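You operate a simulated robot arm through the tools that you are given. There is no shell and no other tool. Be economical: measure what you need, move in short steps, check, and stop when the job is done.

You are at the controls of a simulated robot arm. One attempt, no reset.

TASK
Lock each pump bottle and put the one under its LOW line in the black basket.
Fine: lock it before you move it; leave the others where they stand.
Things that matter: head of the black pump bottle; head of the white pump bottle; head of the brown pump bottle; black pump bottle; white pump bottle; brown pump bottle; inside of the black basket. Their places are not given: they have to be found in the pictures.

It is judged by the outcome, as a careful person would: the job done as asked, and still so three seconds after it is handed in. It fails if anything else is knocked over, pushed out of place, dropped, spilled or broken.

THE ROBOT
A 7-joint arm with a two-finger parallel gripper, fixed in place. Base frame: the origin is at the foot of the arm, x ahead of it, y to its left, z up. Lengths are in mm, angles in rad, forces in N, time in s.
With the tool pointing down near the work surface it reaches from about 220 to 740 mm from the base axis. Its first joint turns from -2.897 to 2.897 rad. Payload 1.57 kg.
The TCP is the grasp point between the finger pads, 30 mm short of the fingertips. In the tool frame z runs along the fingers and y along their closing line. The gripper opens to 110 mm. The fingers are 24 mm wide and 12 mm thick; the gripper's body (48 by 112 mm) begins 78 mm behind the TCP.
Orientation is told as [roll, pitch, yaw] about the base's x, y, z axes, in that order, counted from this pose: with the fingers straight down and closing along the base's y, the tool's x points along the base's -x, its y along +y and its z along -z.

THE INTERFACE
- The arm moves only by the tool apply_moves. Its argument "moves" is a list of rows, each a list of 7 numbers: the shift along the tool's x, y, z in units of 30 mm (1.0 is 30 mm), then the turn, a rotation vector about the tool's x, y, z in units of 8 degrees (1.0 is 8 degrees), then the gripper command, from -1 (fully open) to 1 (shut), values between in proportion. In form: [[x, y, z, wx, wy, wz, fingers], ...]. A call has 1 to 10 rows; each row shifts and turns the commanded pose from where the row before left it, along the tool's axes as they then stand. A call with a number of a shift or a turn outside -1 to 1 is refused whole. Rows are played at 5 a second. More than 50 mm and 0.15 rad between two rows, or a gripper value outside its range, and nothing of the call is played. A pose out of reach is approached as far as the arm can. The call stops where the force on the tool passes 40 N (or 10 N more than at its start, if that is more) or the arm is blocked; 0.2 s more then pass. The fingers move at their own pace (about 45 mm/s each) and stop on an object; they squeeze with about 35 N. The grip force told is the motor's: it shows also when the fingers shut on nothing. Time passes only in rows, and 0.2 s behind the last, so rows that do not move let the fingers close. It gives the time, the measured TCP pose, the force on the tool (base axes), the opening and the grip force at its end, in the units of the frame above (readings bear some noise).
- Cameras (640 x 400 px; columns grow to the right, rows downward): "scene" is fixed at [32.1, 643, 1645.3]; the picture's right is [-0.97, -0.25, 0.00], its down [-0.23, 0.89, -0.39] and it looks along [0.10, -0.38, -0.92] (base axes); focal length 318 px, centre (320, 200). "wrist" rides on the gripper at [70, 16, -141] in the tool frame; the picture's right is [-0.23, 0.97, 0.00], its down [-0.86, -0.20, -0.48] and it looks along [-0.47, -0.11, 0.88] (tool axes); focal length 222 px, centre (320, 200).
- grab_frame(camera): a new picture of that camera. The clock stands still meanwhile.
- move_column(by): slides the trunk up (or, below 0, down) by that many mm; the arm rides with it, the base frame stays. It gives what a move gives, with no picture.
- probe_pixels(camera, pixels): for up to 12 pixels [column, row] of the newest picture of that camera ("zoom" is the newest enlarged one), the place [x, y, z] in the base frame of the surface seen there, good to about 2 mm, but the place of the scene camera against the robot may be out by one fixed shift of up to 18 mm in any direction. The clock stands still meanwhile.
- enlarge(camera, box): a new picture of the part [left, top, right, bottom] of that camera's present view, enlarged. The clock stands still meanwhile.
- hand_in(): hands the job in; it is judged then, once.

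Work in short steps. Measure before you move; look again where a grasp or a placing could have gone wrong, and mend it. You have 80 turns and 34 pictures in all, those below and enlarged ones among them. Open the gripper and draw the arm clear of the work before you hand the job in, unless the task says otherwise; then end with one line.

The tools are called after "Emit:" as name(argument=value, ...) on one line, values as JSON. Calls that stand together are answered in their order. apply_moves: Moves the arm, as the interface text tells. Its arguments: {"type":"object","properties":{"moves":{"type":"array"}},"required":["moves"]} The other tools are called the same way: move_column (by) slides the trunk up or down; grab_frame (camera) takes a picture; probe_pixels (camera, pixels) gives the place of the surface under pixels of a picture; enlarge (camera, box) takes an enlarged picture of a part of a camera's view; hand_in () hands the job in.

At the start:

```text
time_s: 0.0
ee_pos: [83.7, 399.5, 1264.4]
orientation: [0.001, 0.0, 0.001]
ft_force: [0.1, -0.6, 0.4]
width: 110.1
gripper_force: 0.1
trunk travel left (down, up): [-500.0, 90.0]
```

scene: 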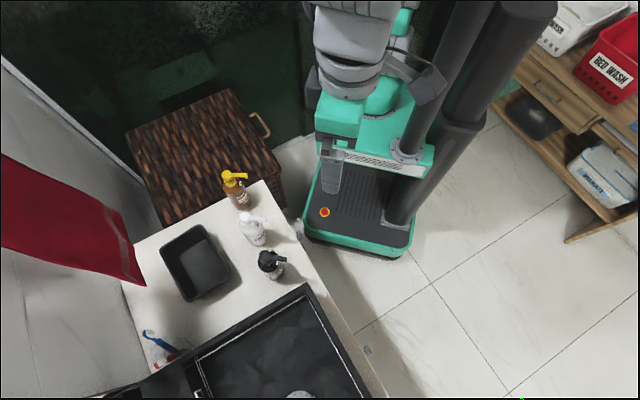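
wrist: 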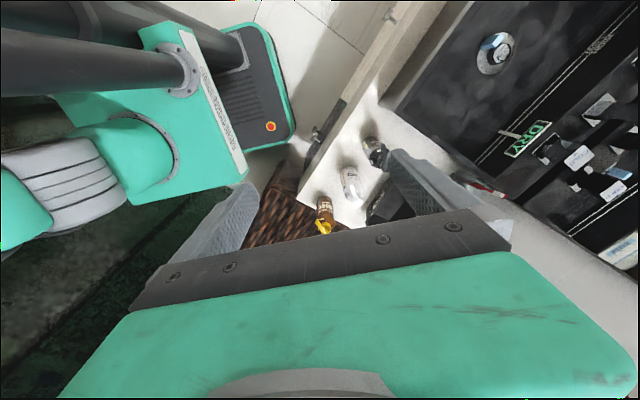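

The scene shows three bottles near (235,185), (253,228), (271,263) and the basket near (195,262). I enlarge that area to see heads and level lines.

Emit:
enlarge(camera="scene", box=[200, 155, 312, 225])

Emit:
enlarge(camera="scene", box=[210, 200, 306, 290])

```text
5.71 times, centred on (256, 190) of scene
```

zoom: 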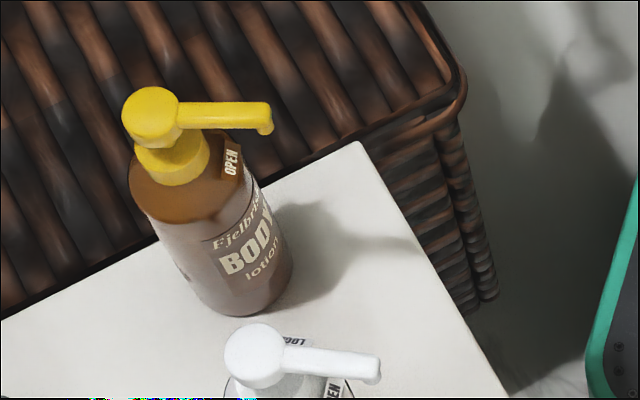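

```text
4.44 times, centred on (258, 245) of scene
```

zoom: 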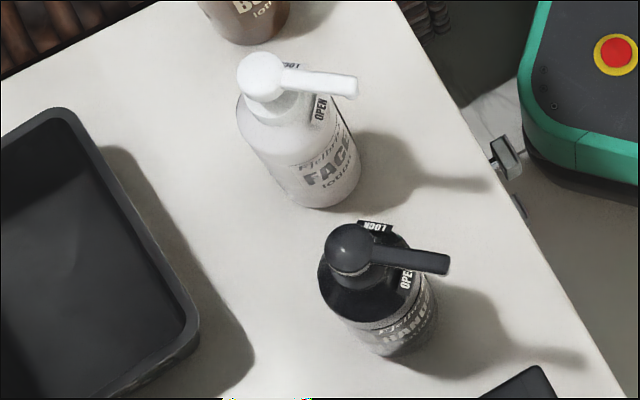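

I probe the heads, bottle bodies and the table in the last zoom.

Emit:
probe_pixels(camera="zoom", pixels=[[260, 72], [350, 88], [350, 240], [440, 264], [310, 170], [385, 330], [220, 150], [60, 240], [70, 112], [190, 330], [265, 25], [520, 370]])

Emit:
grab_frame(camera="scene")

```text
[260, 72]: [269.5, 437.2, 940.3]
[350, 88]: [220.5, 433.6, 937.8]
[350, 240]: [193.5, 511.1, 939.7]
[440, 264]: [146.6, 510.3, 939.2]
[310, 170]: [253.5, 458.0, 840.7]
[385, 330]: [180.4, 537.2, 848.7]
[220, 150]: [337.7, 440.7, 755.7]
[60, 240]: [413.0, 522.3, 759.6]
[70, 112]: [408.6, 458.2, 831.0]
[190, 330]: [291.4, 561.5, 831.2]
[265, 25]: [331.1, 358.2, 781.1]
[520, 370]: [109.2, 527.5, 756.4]
```

```text
29 pictures are left
```

scene: 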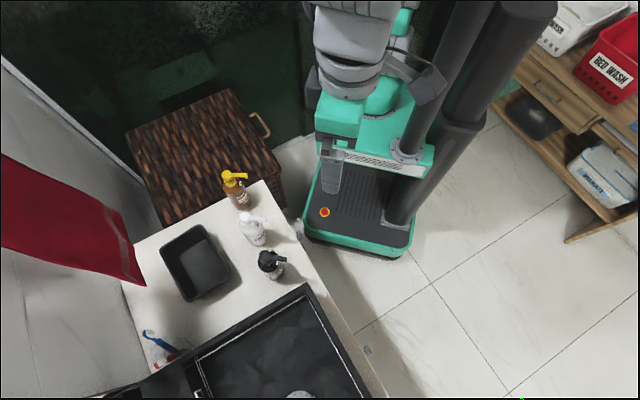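

Heads: white (269,437), black (193,511), top about 940. I probe the full picture for the brown head and basket.

Emit:
probe_pixels(camera="scene", pixels=[[227, 176], [244, 178], [239, 205], [232, 186], [196, 262], [160, 250], [199, 227], [231, 270], [187, 300], [178, 250], [215, 280]])

```text
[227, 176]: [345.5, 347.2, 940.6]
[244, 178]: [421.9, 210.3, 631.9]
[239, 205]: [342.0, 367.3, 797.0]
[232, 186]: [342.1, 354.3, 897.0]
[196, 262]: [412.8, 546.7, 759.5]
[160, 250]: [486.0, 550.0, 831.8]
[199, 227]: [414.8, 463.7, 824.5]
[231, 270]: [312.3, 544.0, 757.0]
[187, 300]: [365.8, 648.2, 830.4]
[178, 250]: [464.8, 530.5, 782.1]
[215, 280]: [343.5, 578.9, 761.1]
```

Brown head is at (345,347), basket centre about (390,555). I enlarge the current wrist view around the bottles (325–385, 140–235).

Emit:
enlarge(camera="wrist", box=[290, 130, 402, 240])

```text
3.64 times, centred on (346, 185) of wrist
```

zoom: 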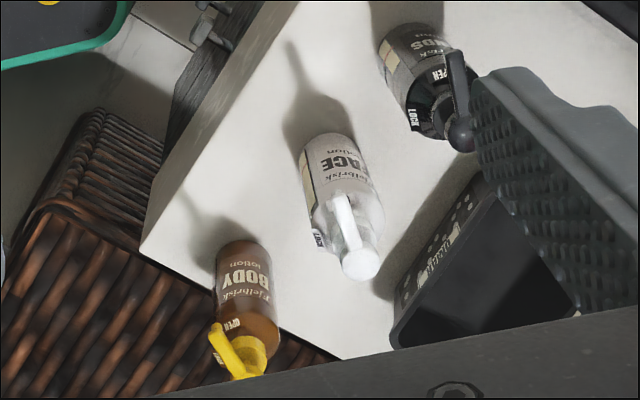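

The liquid windows appear as pale strips on the base-facing sides of the bottles. I move the tool back toward the base and yaw it about 58° to face the bottles, still high up.

Emit:
apply_moves(moves=[[-0.8, -0.95, 0, 0, 0, 0, -1], [-0.8, -0.95, 0, 0, 0, 0, -1], [-0.8, -0.95, 0, 0, 0, 0, -1], [-0.7, -0.85, 0, 0, 0, 0, -1], [0, 0, 0, 0, 0, -1, -1], [0, 0, 0, 0, 0, -1, -1], [0, 0, 0, 0, 0, -1, -1], [0, 0, 0, 0, 0, -1, -1], [0, 0, 0, 0, 0, -1, -1], [0, 0, 0, 0, 0, -1, -1]])

```text
time_s: 2.2
ee_pos: [174.9, 288.6, 1264.4]
orientation: [0.001, 0.001, 0.841]
ft_force: [0.3, -0.1, 0.1]
width: 110.1
gripper_force: 0.1
trunk travel left (down, up): [-500.0, 90.0]
```

Yaw is 0.84 as expected. One more yaw step, then tilt the fingers outward ~35°.

Emit:
apply_moves(moves=[[0, 0, 0, 0, 0, -1, -1], [0, 0, 0, 0, -1, 0, -1], [0, 0, 0, 0, -1, 0, -1], [0, 0, 0, 0, -1, 0, -1], [0, 0, 0, 0, -1, 0, -1], [0, 0, 0, 0, -0.4, 0, -1]])

Emit:
move_column(by=-340)

Emit:
grab_frame(camera="wrist")

```text
time_s: 3.6
ee_pos: [176.0, 285.1, 1269.8]
orientation: [0.005, -0.614, 0.976]
ft_force: [0.5, -0.6, 0.2]
width: 110.1
gripper_force: 0.1
out of reach, approached as far as the arm can: row 6
trunk travel left (down, up): [-500.0, 90.0]
```

```text
time_s: 6.9
ee_pos: [176.3, 284.3, 927.7]
orientation: [0.003, -0.613, 0.979]
ft_force: [0.0, -0.2, 0.2]
width: 110.1
gripper_force: 0.1
trunk travel left (down, up): [-160.0, 430.0]
```

```text
27 pictures are left
```

wrist: 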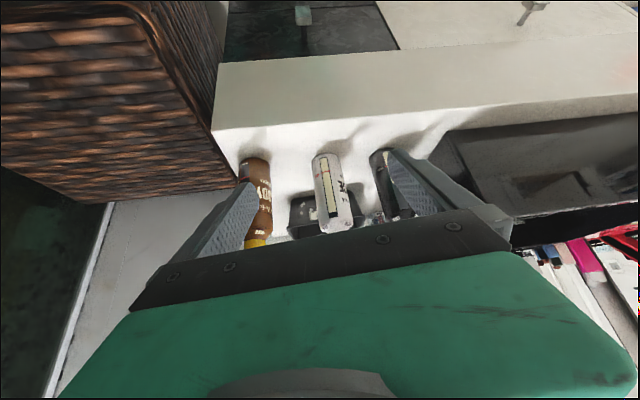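

Bottles appear at (255,200), (333,190), (390,185), upside-down. I enlarge.

Emit:
enlarge(camera="wrist", box=[300, 140, 380, 240])

Emit:
enlarge(camera="wrist", box=[220, 145, 420, 255])

```text
4.00 times, centred on (340, 190) of wrist
```

zoom: 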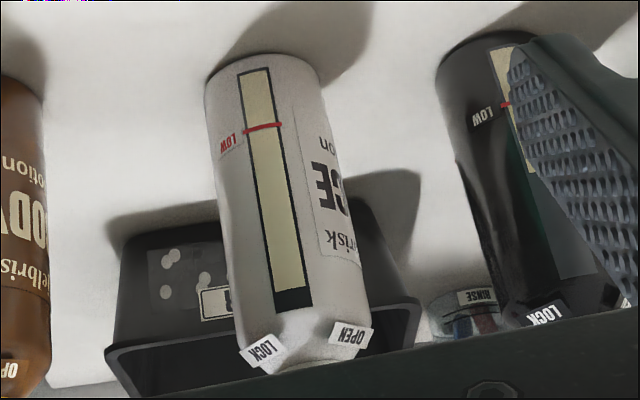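

```text
3.20 times, centred on (320, 200) of wrist
```

zoom: 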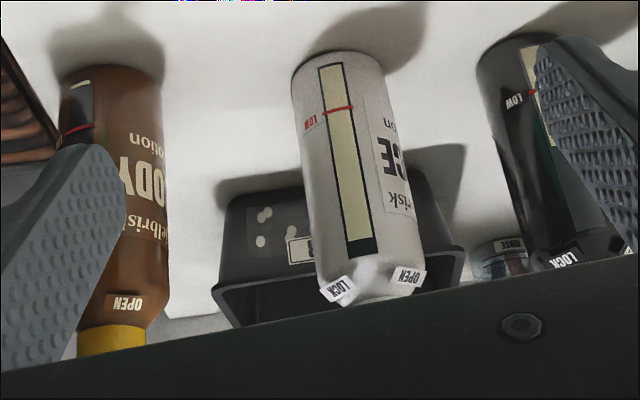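

White is full, black's liquid (pale) reaches beyond its LOW line. I enlarge brown at (245,180).

Emit:
enlarge(camera="wrist", box=[225, 150, 285, 200])

```text
8.00 times, centred on (255, 175) of wrist
```

zoom: 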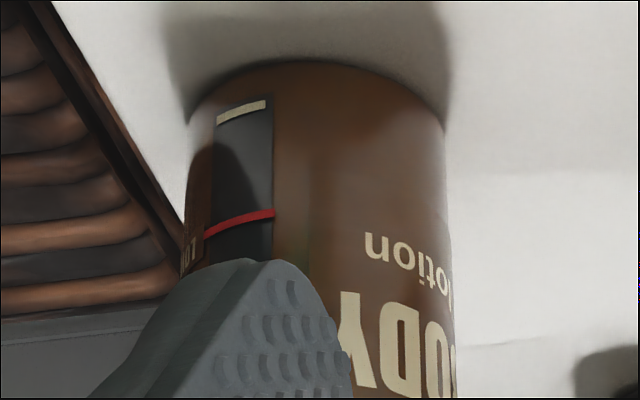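

Brown's liquid is well under its LOW line, so brown goes in the basket. I probe the label positions in the wrist frame.

Emit:
probe_pixels(camera="wrist", pixels=[[325.5, 227.5], [347.5, 225.5], [395.5, 218], [260, 232], [254, 243], [318, 190], [338, 190], [246, 190], [268, 190], [345, 170], [314, 170], [395, 205]])

```text
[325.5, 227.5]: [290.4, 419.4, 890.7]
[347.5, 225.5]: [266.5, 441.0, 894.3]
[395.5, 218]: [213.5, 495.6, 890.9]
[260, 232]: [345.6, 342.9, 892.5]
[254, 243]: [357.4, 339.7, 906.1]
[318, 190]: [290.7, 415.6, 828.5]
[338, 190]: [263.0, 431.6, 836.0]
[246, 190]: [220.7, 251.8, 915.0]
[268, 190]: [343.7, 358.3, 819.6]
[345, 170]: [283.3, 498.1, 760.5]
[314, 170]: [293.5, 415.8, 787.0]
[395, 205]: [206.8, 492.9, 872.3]
```

Labels: white LOCK (290,419), OPEN (266,441): about 90° apart (−y vs −x). I raise the column, then straighten the tool to look from above.

Emit:
move_column(by=120)

Emit:
apply_moves(moves=[[0, 0, 0, 0, 1, 0, -1], [0, 0, 0, 0, 1, 0, -1], [0, 0, 0, 0, 1, 0, -1], [0, 0, 0, 0, 1, 0, -1], [0, 0, 0, 0, 0.4, 0, -1], [0, 0, 0, 0, 0, 0, -1]])

```text
time_s: 8.4
ee_pos: [176.4, 285.3, 1048.0]
orientation: [0.003, -0.611, 0.977]
ft_force: [0.1, 0.3, -0.2]
width: 110.1
gripper_force: 0.1
trunk travel left (down, up): [-280.0, 310.0]
```

```text
time_s: 9.8
ee_pos: [179.0, 285.8, 1050.6]
orientation: [-0.006, -0.053, 0.979]
ft_force: [-0.4, 0.7, 0.7]
width: 110.1
gripper_force: 0.0
out of reach, approached as far as the arm can: row 4
trunk travel left (down, up): [-280.0, 310.0]
```

I move outward ~150 mm toward white and level the remaining pitch, then look.

Emit:
apply_moves(moves=[[-1, 0, 0, 0, 0, 0, -1], [-1, 0, 0, 0, 0, 0, -1], [-1, 0, 0, 0, 0, 0, -1], [-1, 0, 0, 0, 0.38, 0, -1], [-1, 0, 0, 0, 0, 0, -1], [0, 0, 0, 0, 0, 0, -1]])

Emit:
grab_frame(camera="wrist")

```text
time_s: 11.2
ee_pos: [263.9, 411.7, 1059.2]
orientation: [-0.005, 0.0, 0.978]
ft_force: [-0.3, -0.3, -0.5]
width: 110.0
gripper_force: 0.1
trunk travel left (down, up): [-280.0, 310.0]
```

```text
23 pictures are left
```

wrist: 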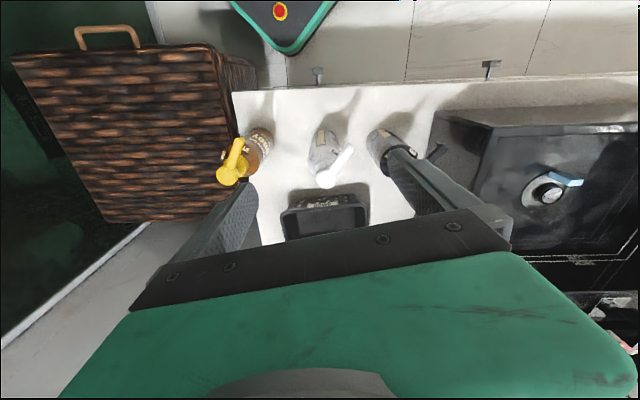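

I enlarge brown and white heads at (225–360, 120–200).

Emit:
enlarge(camera="wrist", box=[210, 115, 370, 215])

Emit:
probe_pixels(camera="wrist", pixels=[[325, 180], [349, 150], [336, 166], [229, 176], [239, 142], [235, 158]])

```text
4.00 times, centred on (290, 165) of wrist
```

zoom: 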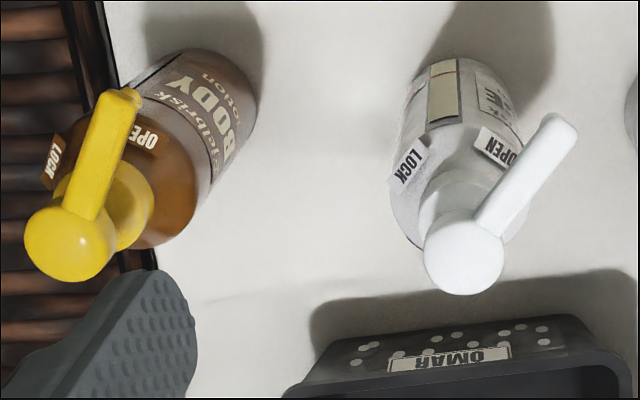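

```text
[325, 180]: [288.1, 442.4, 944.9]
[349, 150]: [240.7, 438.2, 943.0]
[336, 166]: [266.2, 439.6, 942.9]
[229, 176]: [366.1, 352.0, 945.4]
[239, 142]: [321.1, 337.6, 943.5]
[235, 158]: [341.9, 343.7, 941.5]
```

White nozzle points at ~185°, its OPEN mark; LOCK is at ~275°, so +90° is needed. I turn the tool to yaw ≈ 0.09 so the fingers straddle the nozzle, and probe brown's LOCK label at (223,155).

Emit:
apply_moves(moves=[[0, 0, 0, 0, 0, 1, -1], [0, 0, 0, 0, 0, 1, -1], [0, 0, 0, 0, 0, 1, -1], [0, 0, 0, 0, 0, 1, -1], [0, 0, 0, 0, 0, 1, -1], [0, 0, 0, 0, 0, 1, -1], [0, 0, 0, 0, 0, 0.36, -1], [0, 0, 0, 0, 0, 0, -1]])

Emit:
probe_pixels(camera="wrist", pixels=[[223, 155], [246, 149], [391, 155], [395, 152]])

```text
time_s: 13.0
ee_pos: [263.9, 409.5, 1056.6]
orientation: [-0.004, -0.005, 0.091]
ft_force: [0.3, 0.4, 0.0]
width: 110.2
gripper_force: 0.0
trunk travel left (down, up): [-280.0, 310.0]
```

```text
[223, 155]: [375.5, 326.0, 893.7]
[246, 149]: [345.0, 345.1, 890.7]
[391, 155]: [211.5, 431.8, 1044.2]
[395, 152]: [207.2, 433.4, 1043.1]
```

Brown LOCK is at ~291°, OPEN ~198°: again +90°. I centre the TCP over white's head and take a check picture.

Emit:
apply_moves(moves=[[-0.45, 0.51, 0, 0, 0, 0, -1], [-0.45, 0.51, 0, 0, 0, 0, -1], [0, 0, 0.5, 0, 0, 0, -1], [0, 0, 0.5, 0, 0, 0, -1], [0, 0, 0, 0, 0, 0, -1]])

Emit:
grab_frame(camera="wrist")

```text
time_s: 14.2
ee_pos: [288.7, 442.6, 1025.9]
orientation: [0.0, -0.005, 0.089]
ft_force: [-0.4, 0.5, 0.1]
width: 110.3
gripper_force: 0.2
trunk travel left (down, up): [-280.0, 310.0]
```

```text
21 pictures are left
```

wrist: 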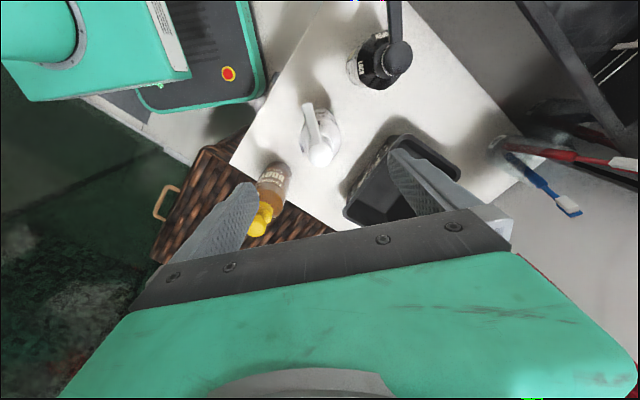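

White head at (321,155), black head now visible at (398,57). I probe both heads, nozzles and black's LOCK label (361,70).

Emit:
probe_pixels(camera="wrist", pixels=[[321, 154], [308, 108], [317, 140], [398, 57], [394, 8], [396, 30], [361, 70], [378, 40]])

Emit:
enlarge(camera="wrist", box=[280, 0, 440, 170])

```text
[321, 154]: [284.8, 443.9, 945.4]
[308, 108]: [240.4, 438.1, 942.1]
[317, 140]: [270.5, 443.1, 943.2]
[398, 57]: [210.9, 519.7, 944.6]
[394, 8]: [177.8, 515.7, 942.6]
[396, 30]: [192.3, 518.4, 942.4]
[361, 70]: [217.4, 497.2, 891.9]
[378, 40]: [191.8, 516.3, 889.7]
```

```text
2.35 times, centred on (360, 85) of wrist
```

zoom: 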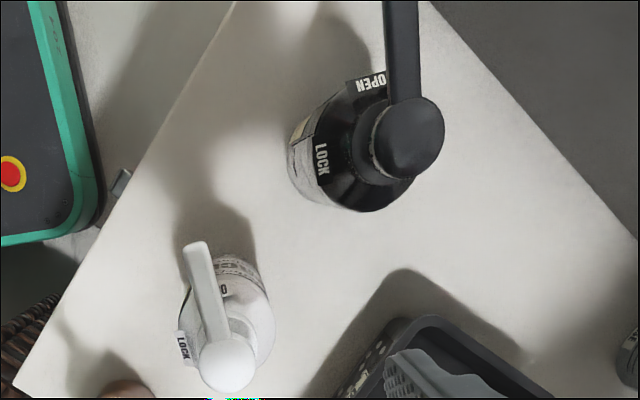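

Head axis ≈ (287.5,443.5). I descend 83 mm so the fingertips flank the head (tips ~913), then close gently.

Emit:
apply_moves(moves=[[0, 0.03, 0.9, 0, 0, 0, -1], [0, 0, 0.9, 0, 0, 0, -1], [0, 0, 0.9, 0, 0, 0, -1], [0, 0, 0.07, 0, 0, 0, -1], [0, 0, 0, 0, 0, 0, -1]])

Emit:
apply_moves(moves=[[0, 0, 0, 0, 0, 0, 0], [0, 0, 0, 0, 0, 0, 0], [0, 0, 0, 0, 0, 0, 1], [0, 0, 0, 0, 0, 0, 1], [0, 0, 0, 0, 0, 0, 1], [0, 0, 0, 0, 0, 0, 1]])

```text
time_s: 15.4
ee_pos: [289.1, 443.2, 942.0]
orientation: [-0.004, -0.006, 0.09]
ft_force: [0.6, 0.3, 0.2]
width: 110.0
gripper_force: 0.1
trunk travel left (down, up): [-280.0, 310.0]
```

```text
time_s: 16.8
ee_pos: [288.7, 444.7, 943.8]
orientation: [-0.002, -0.007, 0.09]
ft_force: [0.7, -1.0, 0.5]
width: 24.9
gripper_force: 14.2
trunk travel left (down, up): [-280.0, 310.0]
```

Fingers closed on the head (24.9 mm). I turn +40° first and look at the result.

Emit:
apply_moves(moves=[[0, 0, 0, 0, 0, 0, 1], [0, 0, 0, 0, 0, -0.5, 1], [0, 0, 0, 0, 0, -0.5, 1], [0, 0, 0, 0, 0, -1, 1], [0, 0, 0, 0, 0, -1, 1], [0, 0, 0, 0, 0, -1, 1], [0, 0, 0, 0, 0, -1, 1], [0, 0, 0, 0, 0, 0, 1]])

Emit:
grab_frame(camera="wrist")

```text
time_s: 18.6
ee_pos: [288.5, 444.3, 943.0]
orientation: [-0.005, -0.002, 0.791]
ft_force: [1.2, 0.5, 0.0]
width: 24.1
gripper_force: 35.2
trunk travel left (down, up): [-280.0, 310.0]
```

```text
19 pictures are left
```

wrist: 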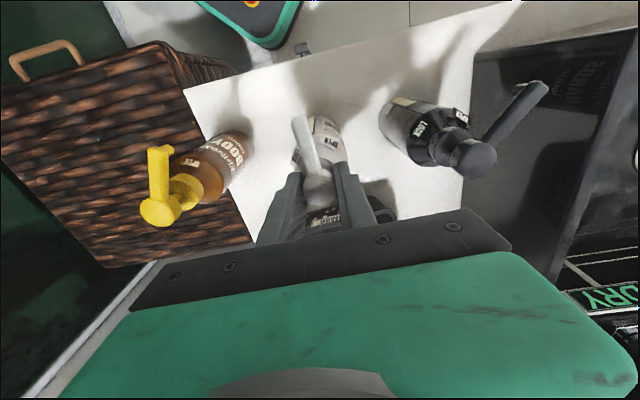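

The nozzle follows the gripper while the bottle stays. I turn the remaining ~51°.

Emit:
apply_moves(moves=[[0, 0, 0, 0, 0, -1, 1], [0, 0, 0, 0, 0, -1, 1], [0, 0, 0, 0, 0, -1, 1], [0, 0, 0, 0, 0, -1, 1], [0, 0, 0, 0, 0, -1, 1], [0, 0, 0, 0, 0, -1, 1], [0, 0, 0, 0, 0, -0.4, 1], [0, 0, 0, 0, 0, 0, 1]])

Emit:
enlarge(camera="wrist", box=[240, 90, 400, 230])

```text
time_s: 20.4
ee_pos: [288.2, 445.0, 943.7]
orientation: [-0.006, 0.005, 1.681]
ft_force: [0.2, 0.5, 0.0]
width: 24.4
gripper_force: 35.5
trunk travel left (down, up): [-280.0, 310.0]
```

```text
2.86 times, centred on (320, 160) of wrist
```

zoom: 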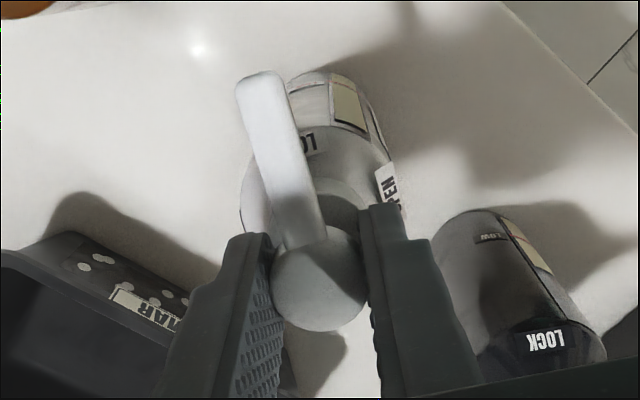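

The nozzle now lies over the LOCK label. I open and rise 85 mm.

Emit:
apply_moves(moves=[[0, 0, 0, 0, 0, 0, -0.2], [0, 0, 0, 0, 0, 0, -0.2], [0, 0, 0, 0, 0, 0, -0.2], [0, 0, 0, 0, 0, 0, -0.2], [0, 0, -0.7, 0, 0, 0, -0.2], [0, 0, -1, 0, 0, 0, -0.2], [0, 0, -1, 0, 0, 0, -0.2], [0, 0, 0, 0, 0, 0, -1]])

Emit:
grab_frame(camera="wrist")

```text
time_s: 22.2
ee_pos: [287.0, 442.8, 1026.3]
orientation: [-0.005, 0.004, 1.682]
ft_force: [-1.0, 0.4, 0.5]
width: 100.0
gripper_force: 0.0
trunk travel left (down, up): [-280.0, 310.0]
```

```text
17 pictures are left
```

wrist: 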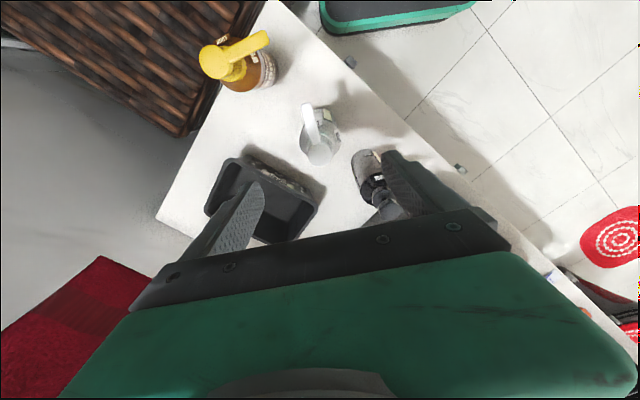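

I probe the white nozzle tip (307,108) and head, its labels' area, plus brown head again (215,62) and basket points.

Emit:
probe_pixels(camera="wrist", pixels=[[320, 154], [308, 110], [315, 140], [214, 62], [262, 40], [240, 50], [260, 230], [240, 162], [310, 195], [212, 208], [215, 190], [305, 215]])

Emit:
enlarge(camera="wrist", box=[190, 20, 350, 250])

```text
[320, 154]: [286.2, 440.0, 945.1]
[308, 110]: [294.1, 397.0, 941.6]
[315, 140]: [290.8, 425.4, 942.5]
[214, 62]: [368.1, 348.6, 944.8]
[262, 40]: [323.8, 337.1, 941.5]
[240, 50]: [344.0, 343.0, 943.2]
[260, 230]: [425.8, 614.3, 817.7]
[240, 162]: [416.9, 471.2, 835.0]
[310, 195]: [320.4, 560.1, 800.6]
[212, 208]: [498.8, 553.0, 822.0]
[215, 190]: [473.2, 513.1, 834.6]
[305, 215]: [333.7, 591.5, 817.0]
```

```text
1.74 times, centred on (270, 135) of wrist
```

zoom: 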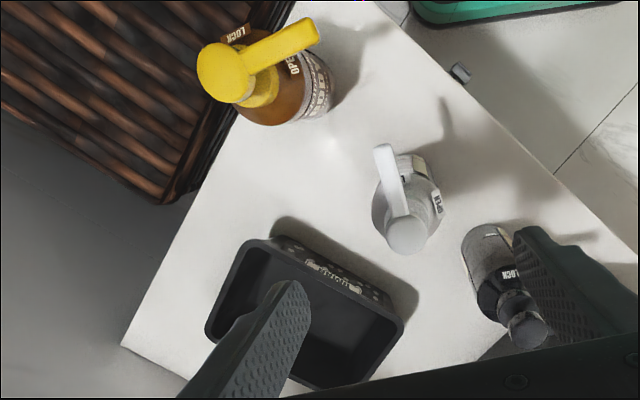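

White's nozzle is now at ~278°, matching LOCK (277°). Now I turn back to yaw ≈ 0.12 and move over black (211,520).

Emit:
apply_moves(moves=[[0, 0, 0, 0, 0, 1, -1], [0, 0, 0, 0, 0, 1, -1], [0, 0, 0, 0, 0, 1, -1], [0, 0, 0, 0, 0, 1, -1], [0, 0, 0, 0, 0, 1, -1], [0, 0, 0, 0, 0, 1, -1], [0, 0, 0, 0, 0, 1, -1], [0, 0, 0, 0, 0, 1, -1], [0, 0, 0, 0, 0, 1, -1], [0, 0, 0, 0, 0, 1, -1]])

Emit:
apply_moves(moves=[[0, 0, 0, 0, 0, 1, -1], [0, 0, 0, 0, 0, 0.19, -1], [0.74, 0.95, 0, 0, 0, 0, -1], [0.74, 0.95, 0, 0, 0, 0, -1], [0.73, 0.95, 0, 0, 0, 0, -1], [0, 0, 0, 0, 0, 0, -1]])

Emit:
grab_frame(camera="wrist")

```text
time_s: 24.4
ee_pos: [287.0, 444.3, 1024.8]
orientation: [-0.004, -0.005, 0.285]
ft_force: [0.6, -0.7, -0.1]
width: 110.1
gripper_force: 0.1
trunk travel left (down, up): [-280.0, 310.0]
```

```text
time_s: 25.8
ee_pos: [210.1, 521.8, 1024.9]
orientation: [-0.004, -0.004, 0.12]
ft_force: [-0.1, -0.8, 0.0]
width: 109.9
gripper_force: 0.0
trunk travel left (down, up): [-280.0, 310.0]
```

```text
15 pictures are left
```

wrist: 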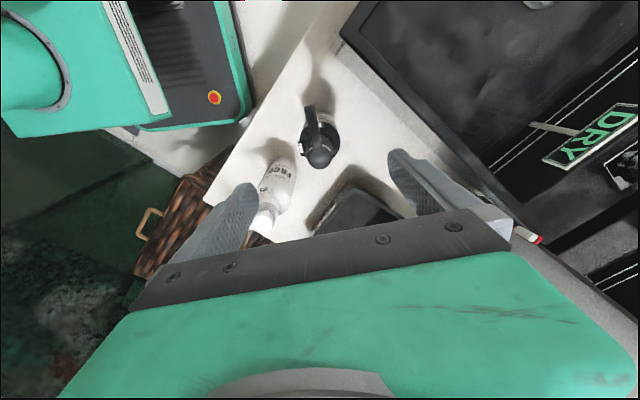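

Black head is at (319,156). I probe it and the nozzle tip.

Emit:
probe_pixels(camera="wrist", pixels=[[319, 156], [309, 109], [315, 138], [303, 146]])

```text
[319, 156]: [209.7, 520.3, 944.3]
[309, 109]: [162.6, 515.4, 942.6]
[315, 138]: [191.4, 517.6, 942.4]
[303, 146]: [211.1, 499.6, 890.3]
```

Axis ≈ (211,520), nozzle 186°. I descend and close.

Emit:
apply_moves(moves=[[-0.03, -0.05, 0.9, 0, 0, 0, -1], [0, 0, 0.9, 0, 0, 0, -1], [0, 0, 0.9, 0, 0, 0, -1], [0, 0, 0.05, 0, 0, 0, -1], [0, 0, 0, 0, 0, 0, 0], [0, 0, 0, 0, 0, 0, 0], [0, 0, 0, 0, 0, 0, 1], [0, 0, 0, 0, 0, 0, 1], [0, 0, 0, 0, 0, 0, 1], [0, 0, 0, 0, 0, 0, 1]])

Emit:
apply_moves(moves=[[0, 0, 0, 0, 0, 0, 1], [0, 0, 0, 0, 0, -0.5, 1], [0, 0, 0, 0, 0, -0.5, 1], [0, 0, 0, 0, 0, -1, 1], [0, 0, 0, 0, 0, -1, 1], [0, 0, 0, 0, 0, -1, 1], [0, 0, 0, 0, 0, -1, 1], [0, 0, 0, 0, 0, 0, 1]])

```text
time_s: 28.0
ee_pos: [214.0, 518.3, 942.6]
orientation: [-0.002, -0.005, 0.12]
ft_force: [0.8, 0.0, 1.1]
width: 30.6
gripper_force: 25.0
trunk travel left (down, up): [-280.0, 310.0]
```

```text
time_s: 29.8
ee_pos: [214.0, 519.7, 942.1]
orientation: [-0.005, 0.0, 0.819]
ft_force: [2.7, 1.0, 1.8]
width: 30.3
gripper_force: 35.6
trunk travel left (down, up): [-280.0, 310.0]
```

Turning well with low forces. I continue ~51° and check.

Emit:
apply_moves(moves=[[0, 0, 0, 0, 0, -1, 1], [0, 0, 0, 0, 0, -1, 1], [0, 0, 0, 0, 0, -1, 1], [0, 0, 0, 0, 0, -1, 1], [0, 0, 0, 0, 0, -1, 1], [0, 0, 0, 0, 0, -1, 1], [0, 0, 0, 0, 0, -0.4, 1], [0, 0, 0, 0, 0, 0, 1]])

Emit:
enlarge(camera="wrist", box=[240, 90, 400, 230])

```text
time_s: 31.6
ee_pos: [212.4, 520.5, 941.6]
orientation: [-0.006, 0.004, 1.713]
ft_force: [0.2, 1.1, 2.7]
width: 30.0
gripper_force: 35.2
trunk travel left (down, up): [-280.0, 310.0]
```

```text
2.86 times, centred on (320, 160) of wrist
```

zoom: 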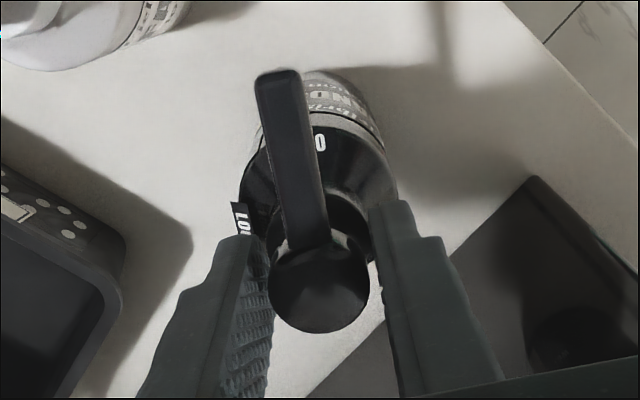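

The black bottle turned along with its head (OPEN still beneath the nozzle; opening 30 mm suggests the fingers also caught the collar). I turn it all back the same amount.

Emit:
apply_moves(moves=[[0, 0, 0, 0, 0, 1, 1], [0, 0, 0, 0, 0, 1, 1], [0, 0, 0, 0, 0, 1, 1], [0, 0, 0, 0, 0, 1, 1], [0, 0, 0, 0, 0, 1, 1], [0, 0, 0, 0, 0, 1, 1], [0, 0, 0, 0, 0, 1, 1], [0, 0, 0, 0, 0, 1, 1], [0, 0, 0, 0, 0, 1, 1], [0, 0, 0, 0, 0, 1, 1]])

Emit:
apply_moves(moves=[[0, 0, 0, 0, 0, 1, 1], [0, 0, 0, 0, 0, 0.4, 1], [0, 0, 0, 0, 0, 0, 1]])

Emit:
enlarge(camera="wrist", box=[240, 90, 400, 230])

```text
time_s: 33.8
ee_pos: [213.1, 520.3, 942.3]
orientation: [-0.007, -0.003, 0.315]
ft_force: [-1.4, -2.2, -0.4]
width: 30.0
gripper_force: 35.0
trunk travel left (down, up): [-280.0, 310.0]
```

```text
time_s: 34.6
ee_pos: [212.0, 520.0, 940.6]
orientation: [-0.004, -0.006, 0.118]
ft_force: [-0.6, 0.1, 0.4]
width: 30.0
gripper_force: 34.7
trunk travel left (down, up): [-280.0, 310.0]
```

```text
2.86 times, centred on (320, 160) of wrist
```

zoom: 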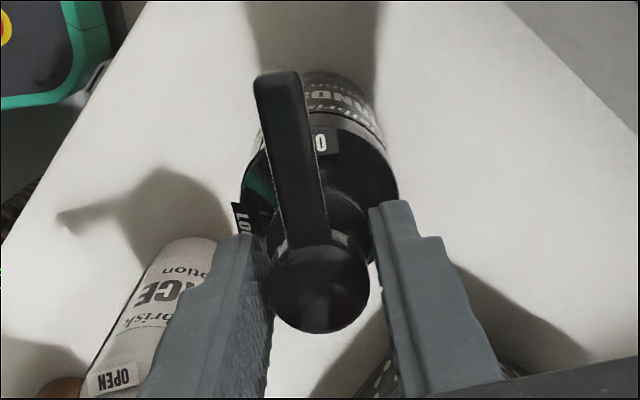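

Bottle is back in its original orientation. I open, rise 15 mm, and regrip higher to hold only the head.

Emit:
apply_moves(moves=[[0, 0, 0, 0, 0, 0, 0], [0, 0, 0, 0, 0, 0, 0], [0, 0, -0.5, 0, 0, 0, 0], [0, 0, 0, 0, 0, 0, 0], [0, 0, 0, 0, 0, 0, 1], [0, 0, 0, 0, 0, 0, 1], [0, 0, 0, 0, 0, 0, 1], [0, 0, 0, 0, 0, 0, 1], [0, 0, 0, 0, 0, 0, 1]])

Emit:
enlarge(camera="wrist", box=[240, 90, 400, 230])

```text
time_s: 36.6
ee_pos: [213.0, 519.1, 956.8]
orientation: [-0.004, -0.005, 0.122]
ft_force: [0.0, 1.6, 0.1]
width: 24.4
gripper_force: 34.6
trunk travel left (down, up): [-280.0, 310.0]
```

```text
2.86 times, centred on (320, 160) of wrist
```

zoom: 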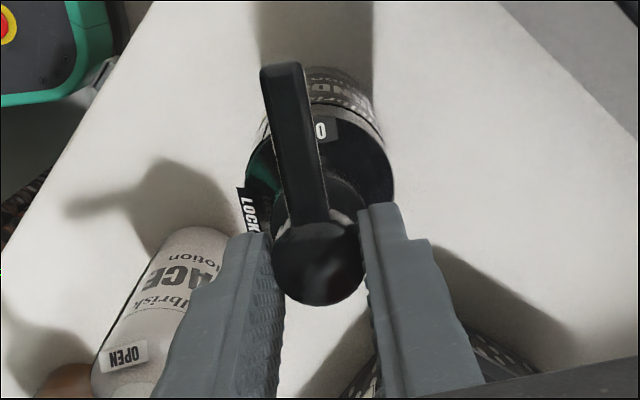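

Opening is now 24.4 mm: only the head is held. I turn +40° and check.

Emit:
apply_moves(moves=[[0, 0, 0, 0, 0, -0.5, 1], [0, 0, 0, 0, 0, -0.5, 1], [0, 0, 0, 0, 0, -1, 1], [0, 0, 0, 0, 0, -1, 1], [0, 0, 0, 0, 0, -1, 1], [0, 0, 0, 0, 0, -1, 1], [0, 0, 0, 0, 0, 0, 1]])

Emit:
enlarge(camera="wrist", box=[240, 90, 400, 230])

```text
time_s: 38.2
ee_pos: [211.9, 519.4, 957.0]
orientation: [-0.005, -0.001, 0.821]
ft_force: [0.8, 1.6, 0.2]
width: 24.5
gripper_force: 34.7
trunk travel left (down, up): [-280.0, 310.0]
```

```text
2.86 times, centred on (320, 160) of wrist
```

zoom: 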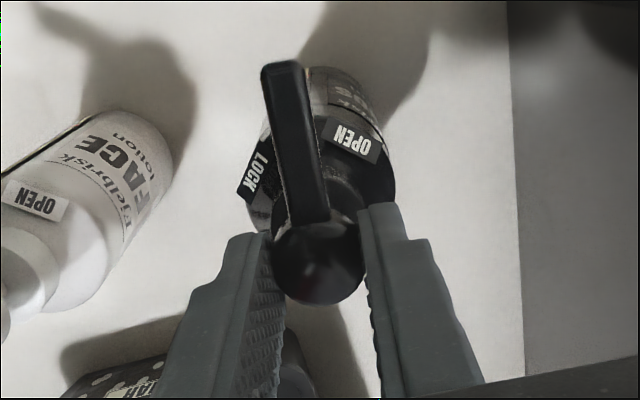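

The nozzle is now between OPEN and LOCK. I finish the turn.

Emit:
apply_moves(moves=[[0, 0, 0, 0, 0, -1, 1], [0, 0, 0, 0, 0, -1, 1], [0, 0, 0, 0, 0, -1, 1], [0, 0, 0, 0, 0, -1, 1], [0, 0, 0, 0, 0, -1, 1], [0, 0, 0, 0, 0, -1, 1], [0, 0, 0, 0, 0, -0.3, 1], [0, 0, 0, 0, 0, 0, 1]])

Emit:
enlarge(camera="wrist", box=[240, 90, 400, 230])

```text
time_s: 40.0
ee_pos: [212.8, 518.7, 955.8]
orientation: [-0.007, 0.004, 1.701]
ft_force: [0.0, 0.6, -0.1]
width: 24.3
gripper_force: 35.1
trunk travel left (down, up): [-280.0, 310.0]
```

```text
2.86 times, centred on (320, 160) of wrist
```

zoom: 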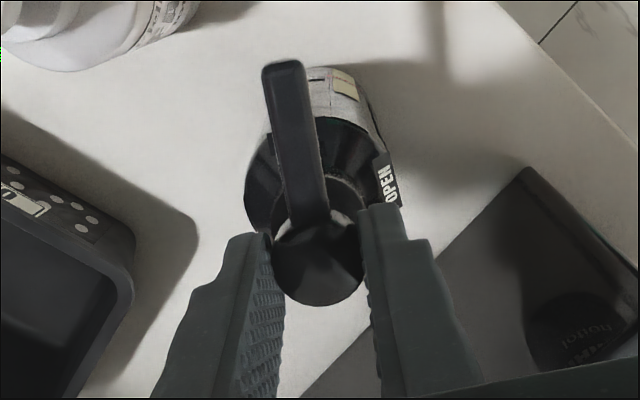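

LOCK lies under the nozzle. I open, rise, and turn back toward yaw 0.30 for brown.

Emit:
apply_moves(moves=[[0, 0, 0, 0, 0, 0, -0.2], [0, 0, 0, 0, 0, 0, -0.2], [0, 0, 0, 0, 0, 0, -0.2], [0, 0, -0.6, 0, 0, 0, -0.2], [0, 0, -0.9, 0, 0, 0, -0.2], [0, 0, -0.9, 0, 0, 0, -1], [0, 0, 0, 0, 0, 1, -1], [0, 0, 0, 0, 0, 1, -1], [0, 0, 0, 0, 0, 1, -1], [0, 0, 0, 0, 0, 1, -1]])

Emit:
apply_moves(moves=[[0, 0, 0, 0, 0, 1, -1], [0, 0, 0, 0, 0, 1, -1], [0, 0, 0, 0, 0, 1, -1], [0, 0, 0, 0, 0, 1, -1], [0, 0, 0, 0, 0, 1, -1], [0, 0, 0, 0, 0, 1, -1], [0, 0, 0, 0, 0, 0, -1]])

Emit:
apply_moves(moves=[[-0.46, -0.98, 0, 0, 0, 0, -1], [-0.46, -0.98, 0, 0, 0, 0, -1], [-0.46, -0.98, 0, 0, 0, 0, -1], [-0.46, -0.98, 0, 0, 0, 0, -1], [-0.46, -0.98, 0, 0, 0, 0, -1], [-0.46, -1, 0, 0, 0, 0, -1], [-0.46, -1, 0, 0, 0, 0, -1], [0, 0, 0, 0, 0, 0, -1]])

Emit:
grab_frame(camera="wrist")

```text
time_s: 42.2
ee_pos: [213.7, 518.8, 1028.7]
orientation: [-0.005, -0.001, 1.137]
ft_force: [-0.8, -0.4, -1.0]
width: 109.8
gripper_force: 0.1
trunk travel left (down, up): [-280.0, 310.0]
```

```text
time_s: 43.8
ee_pos: [213.2, 519.8, 1028.4]
orientation: [-0.002, -0.004, 0.301]
ft_force: [0.6, 0.6, 1.2]
width: 110.0
gripper_force: 0.1
trunk travel left (down, up): [-280.0, 310.0]
```

```text
time_s: 45.6
ee_pos: [365.5, 352.4, 1029.4]
orientation: [-0.002, -0.003, 0.302]
ft_force: [0.0, 0.2, -0.5]
width: 110.0
gripper_force: 0.0
trunk travel left (down, up): [-280.0, 310.0]
```

```text
9 pictures are left
```

wrist: 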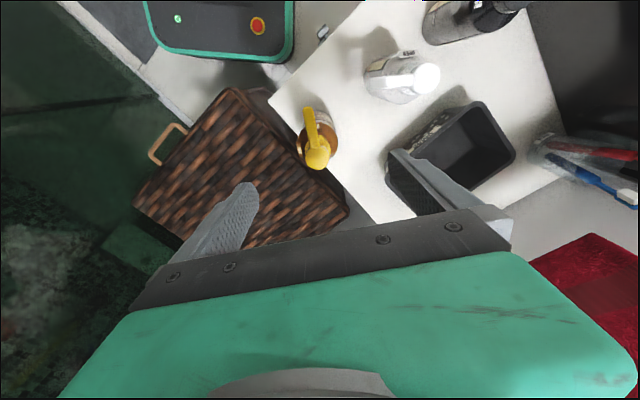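

Brown's head is at (317,157). I probe it and the basket rim corners seen at (486,103), (514,152), (388,160), plus interior (465,150).

Emit:
probe_pixels(camera="wrist", pixels=[[317, 157], [310, 111], [314, 140], [484, 104], [513, 152], [390, 162], [465, 140], [440, 135], [485, 150], [460, 175], [500, 130], [435, 133]])

```text
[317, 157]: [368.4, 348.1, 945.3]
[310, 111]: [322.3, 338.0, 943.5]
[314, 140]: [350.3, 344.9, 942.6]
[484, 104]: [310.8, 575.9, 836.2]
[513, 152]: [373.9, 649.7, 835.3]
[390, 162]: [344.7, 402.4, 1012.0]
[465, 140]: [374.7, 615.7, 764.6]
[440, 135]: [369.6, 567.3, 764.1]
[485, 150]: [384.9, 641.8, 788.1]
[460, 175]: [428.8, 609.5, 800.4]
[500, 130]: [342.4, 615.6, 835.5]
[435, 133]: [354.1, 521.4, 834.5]
```

Basket rim centre ≈ (404,564), rim 835, floor 764. Now brown: descend to TCP ≈ 956 (head only) and close.

Emit:
apply_moves(moves=[[-0.04, -0.08, 0.81, 0, 0, 0, -1], [0, 0, 0.81, 0, 0, 0, -1], [0, 0, 0.81, 0, 0, 0, -1], [0, 0, 0, 0, 0, 0, 0], [0, 0, 0, 0, 0, 0, 0], [0, 0, 0, 0, 0, 0, 1], [0, 0, 0, 0, 0, 0, 1], [0, 0, 0, 0, 0, 0, 1], [0, 0, 0, 0, 0, 0, 1], [0, 0, 0, 0, 0, 0, 1]])

Emit:
apply_moves(moves=[[0, 0, 0, 0, 0, -0.5, 1], [0, 0, 0, 0, 0, -0.8, 1], [0, 0, 0, 0, 0, -1, 1], [0, 0, 0, 0, 0, -1, 1], [0, 0, 0, 0, 0, -1, 1], [0, 0, 0, 0, 0, -1, 1], [0, 0, 0, 0, 0, 0, 1]])

```text
time_s: 47.8
ee_pos: [369.6, 349.7, 954.7]
orientation: [-0.004, -0.002, 0.302]
ft_force: [0.1, -0.8, -1.0]
width: 24.3
gripper_force: 31.4
trunk travel left (down, up): [-280.0, 310.0]
```

```text
time_s: 49.4
ee_pos: [369.1, 348.9, 957.1]
orientation: [-0.004, 0.001, 1.044]
ft_force: [0.0, 0.4, -0.1]
width: 24.4
gripper_force: 35.4
trunk travel left (down, up): [-280.0, 310.0]
```

Gripped head-only again (24.4 mm). I finish the turn and check.

Emit:
apply_moves(moves=[[0, 0, 0, 0, 0, -1, 1], [0, 0, 0, 0, 0, -1, 1], [0, 0, 0, 0, 0, -1, 1], [0, 0, 0, 0, 0, -1, 1], [0, 0, 0, 0, 0, -1, 1], [0, 0, 0, 0, 0, -1, 1], [0, 0, 0, 0, 0, -0.2, 1], [0, 0, 0, 0, 0, 0, 1]])

Emit:
enlarge(camera="wrist", box=[240, 90, 400, 230])

```text
time_s: 51.2
ee_pos: [368.5, 348.5, 956.7]
orientation: [-0.003, 0.003, 1.908]
ft_force: [0.5, -0.1, 0.2]
width: 24.1
gripper_force: 34.6
trunk travel left (down, up): [-280.0, 310.0]
```

```text
2.86 times, centred on (320, 160) of wrist
```

zoom: 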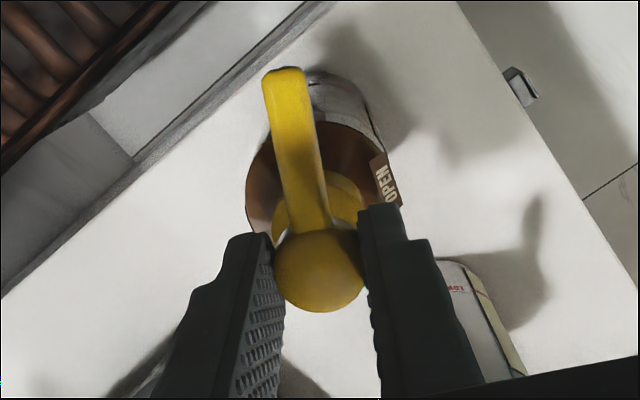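

Brown is locked (LOCK under nozzle, OPEN at right). I open fully, then descend 78 mm around the body and close.

Emit:
apply_moves(moves=[[0, 0, 0, 0, 0, 0, -1], [0, 0, 0, 0, 0, 0, -1], [0, 0, 0, 0, 0, 0, -1], [0, 0, 0, 0, 0, 0, -1], [0, 0, 0, 0, 0, 0, -1], [0, 0, 0.7, 0, 0, 0, -1], [0, 0, 0.7, 0, 0, 0, -1], [0, 0, 0.7, 0, 0, 0, -1], [0, 0, 0.45, 0, 0, 0, -1], [0, 0, 0, 0, 0, 0, -1]])

Emit:
apply_moves(moves=[[0, 0, 0, 0, 0, 0, 0], [0, 0, 0, 0, 0, 0, 0.2], [0, 0, 0, 0, 0, 0, 0.4], [0, 0, 0, 0, 0, 0, 0.6], [0, 0, 0, 0, 0, 0, 1], [0, 0, 0, 0, 0, 0, 1], [0, 0, 0, 0, 0, 0, 1]])

```text
time_s: 53.4
ee_pos: [369.1, 349.0, 881.1]
orientation: [-0.005, 0.004, 1.908]
ft_force: [0.5, 0.0, 0.2]
width: 109.8
gripper_force: 0.1
trunk travel left (down, up): [-280.0, 310.0]
```

```text
time_s: 55.0
ee_pos: [367.5, 349.3, 879.6]
orientation: [-0.002, 0.004, 1.907]
ft_force: [0.3, 0.0, 0.0]
width: 52.8
gripper_force: 35.1
trunk travel left (down, up): [-280.0, 310.0]
```

Body gripped at 52.8 mm with 35 N. I lift 125 mm with the column.

Emit:
move_column(by=125)

Emit:
enlarge(camera="wrist", box=[200, 60, 440, 230])

```text
time_s: 56.6
ee_pos: [369.0, 349.8, 1004.7]
orientation: [-0.004, 0.001, 1.908]
ft_force: [0.6, -0.1, -3.9]
width: 52.9
gripper_force: 34.7
trunk travel left (down, up): [-405.0, 185.0]
```

```text
2.35 times, centred on (320, 145) of wrist
```

zoom: 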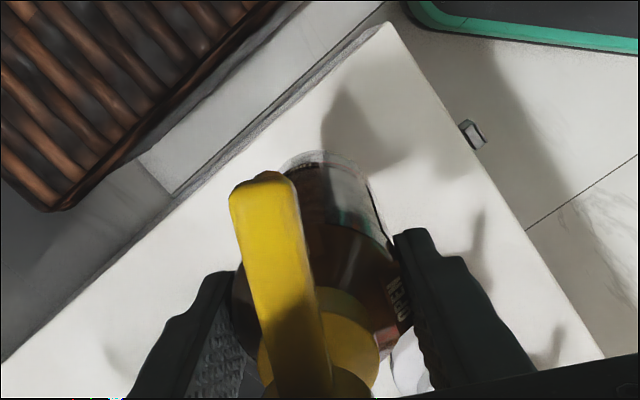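

Bottle held. I carry it to above the basket centre (404,564), in 10 smaller rows.

Emit:
apply_moves(moves=[[-0.4, -0.2, 0, 0, 0, 0, 1], [-0.66, -0.363, 0, 0, 0, 0, 1], [-0.66, -0.363, 0, 0, 0, 0, 1], [-0.66, -0.363, 0, 0, 0, 0, 1], [-0.66, -0.363, 0, 0, 0, 0, 1], [-0.66, -0.363, 0, 0, 0, 0, 1], [-0.66, -0.363, 0, 0, 0, 0, 1], [-0.66, -0.363, 0, 0, 0, 0, 1], [-0.66, -0.363, 0, 0, 0, 0, 1], [-0.66, -0.363, 0, 0, 0, 0, 1]])

Emit:
apply_moves(moves=[[0, 0, 0, 0, 0, 0, 1]])

Emit:
grab_frame(camera="scene")

```text
time_s: 58.8
ee_pos: [394.9, 548.3, 1000.2]
orientation: [-0.002, 0.004, 1.907]
ft_force: [0.0, 0.0, -4.2]
width: 52.8
gripper_force: 35.4
out of reach, approached as far as the arm can: row 10
trunk travel left (down, up): [-405.0, 185.0]
```

```text
time_s: 59.2
ee_pos: [395.1, 550.6, 1001.8]
orientation: [-0.003, 0.005, 1.906]
ft_force: [-0.9, 0.5, -4.4]
width: 52.7
gripper_force: 34.8
trunk travel left (down, up): [-405.0, 185.0]
```

```text
6 pictures are left
```

scene: 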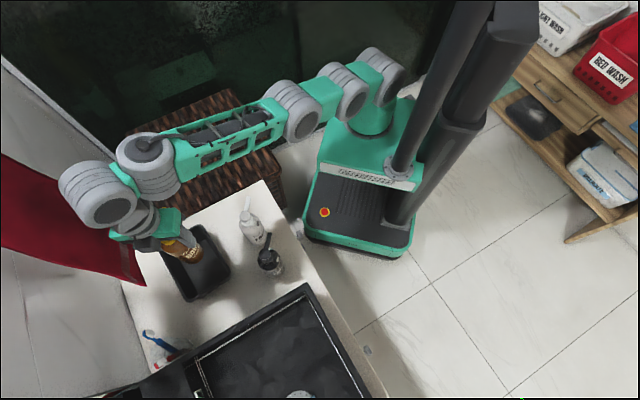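

The arm stopped at its reach limit ~16 mm short of the centre. I lower 30 mm by arm (bottle bottom still above the rim) and try to move the rest outward.

Emit:
apply_moves(moves=[[0, 0, 0.5, 0, 0, 0, 1], [0, 0, 0.5, 0, 0, 0, 1], [-0.16, -0.21, 0, 0, 0, 0, 1], [-0.16, -0.21, 0, 0, 0, 0, 1], [0, 0, 0, 0, 0, 0, 1]])

```text
time_s: 60.4
ee_pos: [399.8, 556.4, 969.1]
orientation: [-0.005, 0.003, 1.908]
ft_force: [-0.5, -0.8, -4.6]
width: 52.9
gripper_force: 34.5
out of reach, approached as far as the arm can: row 4
trunk travel left (down, up): [-405.0, 185.0]
```

Lower relative to the shoulder helps. I raise the column 60 and lower the arm 55, then go out further.

Emit:
move_column(by=60)

Emit:
apply_moves(moves=[[0, 0, 0.6, 0, 0, 0, 1], [0, 0, 0.6, 0, 0, 0, 1], [0, 0, 0.6, 0, 0, 0, 1], [-0.16, -0.2, 0, 0, 0, 0, 1], [0, 0, 0, 0, 0, 0, 1]])

```text
time_s: 61.4
ee_pos: [400.2, 556.8, 1027.2]
orientation: [-0.005, 0.005, 1.909]
ft_force: [-0.4, -0.7, -4.9]
width: 53.0
gripper_force: 34.8
trunk travel left (down, up): [-465.0, 125.0]
```

```text
time_s: 62.6
ee_pos: [405.6, 565.0, 975.7]
orientation: [-0.004, 0.005, 1.909]
ft_force: [-0.2, 0.9, -5.2]
width: 52.5
gripper_force: 35.2
trunk travel left (down, up): [-465.0, 125.0]
```

TCP is over the basket centre (405,565). I lower 80 mm slowly by arm.

Emit:
apply_moves(moves=[[0, 0, 0.45, 0, 0, 0, 1], [0, 0, 0.45, 0, 0, 0, 1], [0, 0, 0.45, 0, 0, 0, 1], [0, 0, 0.45, 0, 0, 0, 1], [0, 0, 0.45, 0, 0, 0, 1], [0, 0, 0.45, 0, 0, 0, 1], [0, 0, 0, 0, 0, 0, 1]])

Emit:
enlarge(camera="scene", box=[130, 200, 250, 310])

```text
time_s: 64.2
ee_pos: [404.7, 563.9, 894.2]
orientation: [-0.004, 0.004, 1.91]
ft_force: [-0.1, 0.3, -3.7]
width: 52.6
gripper_force: 35.0
trunk travel left (down, up): [-465.0, 125.0]
```

```text
3.64 times, centred on (190, 255) of scene
```

zoom: 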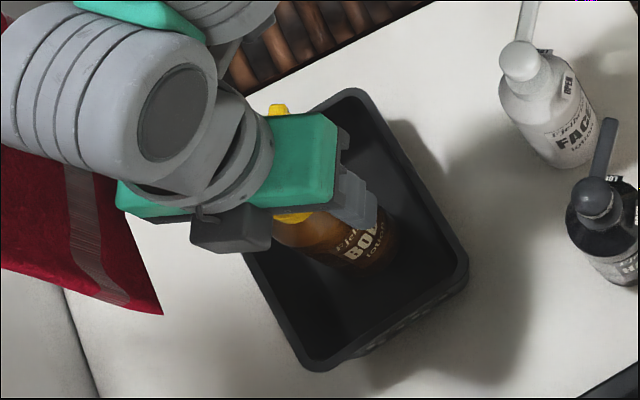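

The bottle is inside the basket, upright, ~10 mm above the floor. I lower the rest in small steps, watching the force.

Emit:
apply_moves(moves=[[0, 0, 0.12, 0, 0, 0, 1], [0, 0, 0.1, 0, 0, 0, 1], [0, 0, 0.08, 0, 0, 0, 1], [0, 0, 0, 0, 0, 0, 1]])

```text
time_s: 65.2
ee_pos: [405.1, 563.0, 885.0]
orientation: [-0.004, 0.004, 1.908]
ft_force: [-0.2, 0.3, -3.6]
width: 52.6
gripper_force: 35.0
trunk travel left (down, up): [-465.0, 125.0]
```

Still carrying full weight (−3.6 N); a bit lower.

Emit:
apply_moves(moves=[[0, 0, 0.05, 0, 0, 0, 1], [0, 0, 0.04, 0, 0, 0, 1], [0, 0, 0, 0, 0, 0, 1]])

```text
time_s: 66.0
ee_pos: [404.3, 563.2, 884.7]
orientation: [-0.004, 0.002, 1.908]
ft_force: [-0.9, 0.1, 4.4]
width: 52.6
gripper_force: 35.2
trunk travel left (down, up): [-465.0, 125.0]
```

The force turned positive: it stands on the basket floor. I open slowly and rise straight up.

Emit:
apply_moves(moves=[[0, 0, 0, 0, 0, 0, -0.1], [0, 0, 0, 0, 0, 0, -0.3], [0, 0, 0, 0, 0, 0, -0.7], [0, 0, 0, 0, 0, 0, -0.7], [0, 0, 0, 0, 0, 0, -0.7], [0, 0, -0.3, 0, 0, 0, -0.7], [0, 0, -0.7, 0, 0, 0, -0.7], [0, 0, -0.8, 0, 0, 0, -0.7], [0, 0, -0.8, 0, 0, 0, -0.7], [0, 0, 0, 0, 0, 0, -0.7]])

Emit:
move_column(by=90)

```text
time_s: 68.2
ee_pos: [403.5, 561.6, 961.0]
orientation: [-0.003, 0.004, 1.907]
ft_force: [-0.2, 0.0, -0.5]
width: 93.6
gripper_force: 0.1
trunk travel left (down, up): [-465.0, 125.0]
```

```text
time_s: 69.4
ee_pos: [403.7, 562.5, 1050.4]
orientation: [-0.005, 0.003, 1.908]
ft_force: [0.2, -0.2, 0.2]
width: 93.4
gripper_force: 0.1
trunk travel left (down, up): [-555.0, 35.0]
```

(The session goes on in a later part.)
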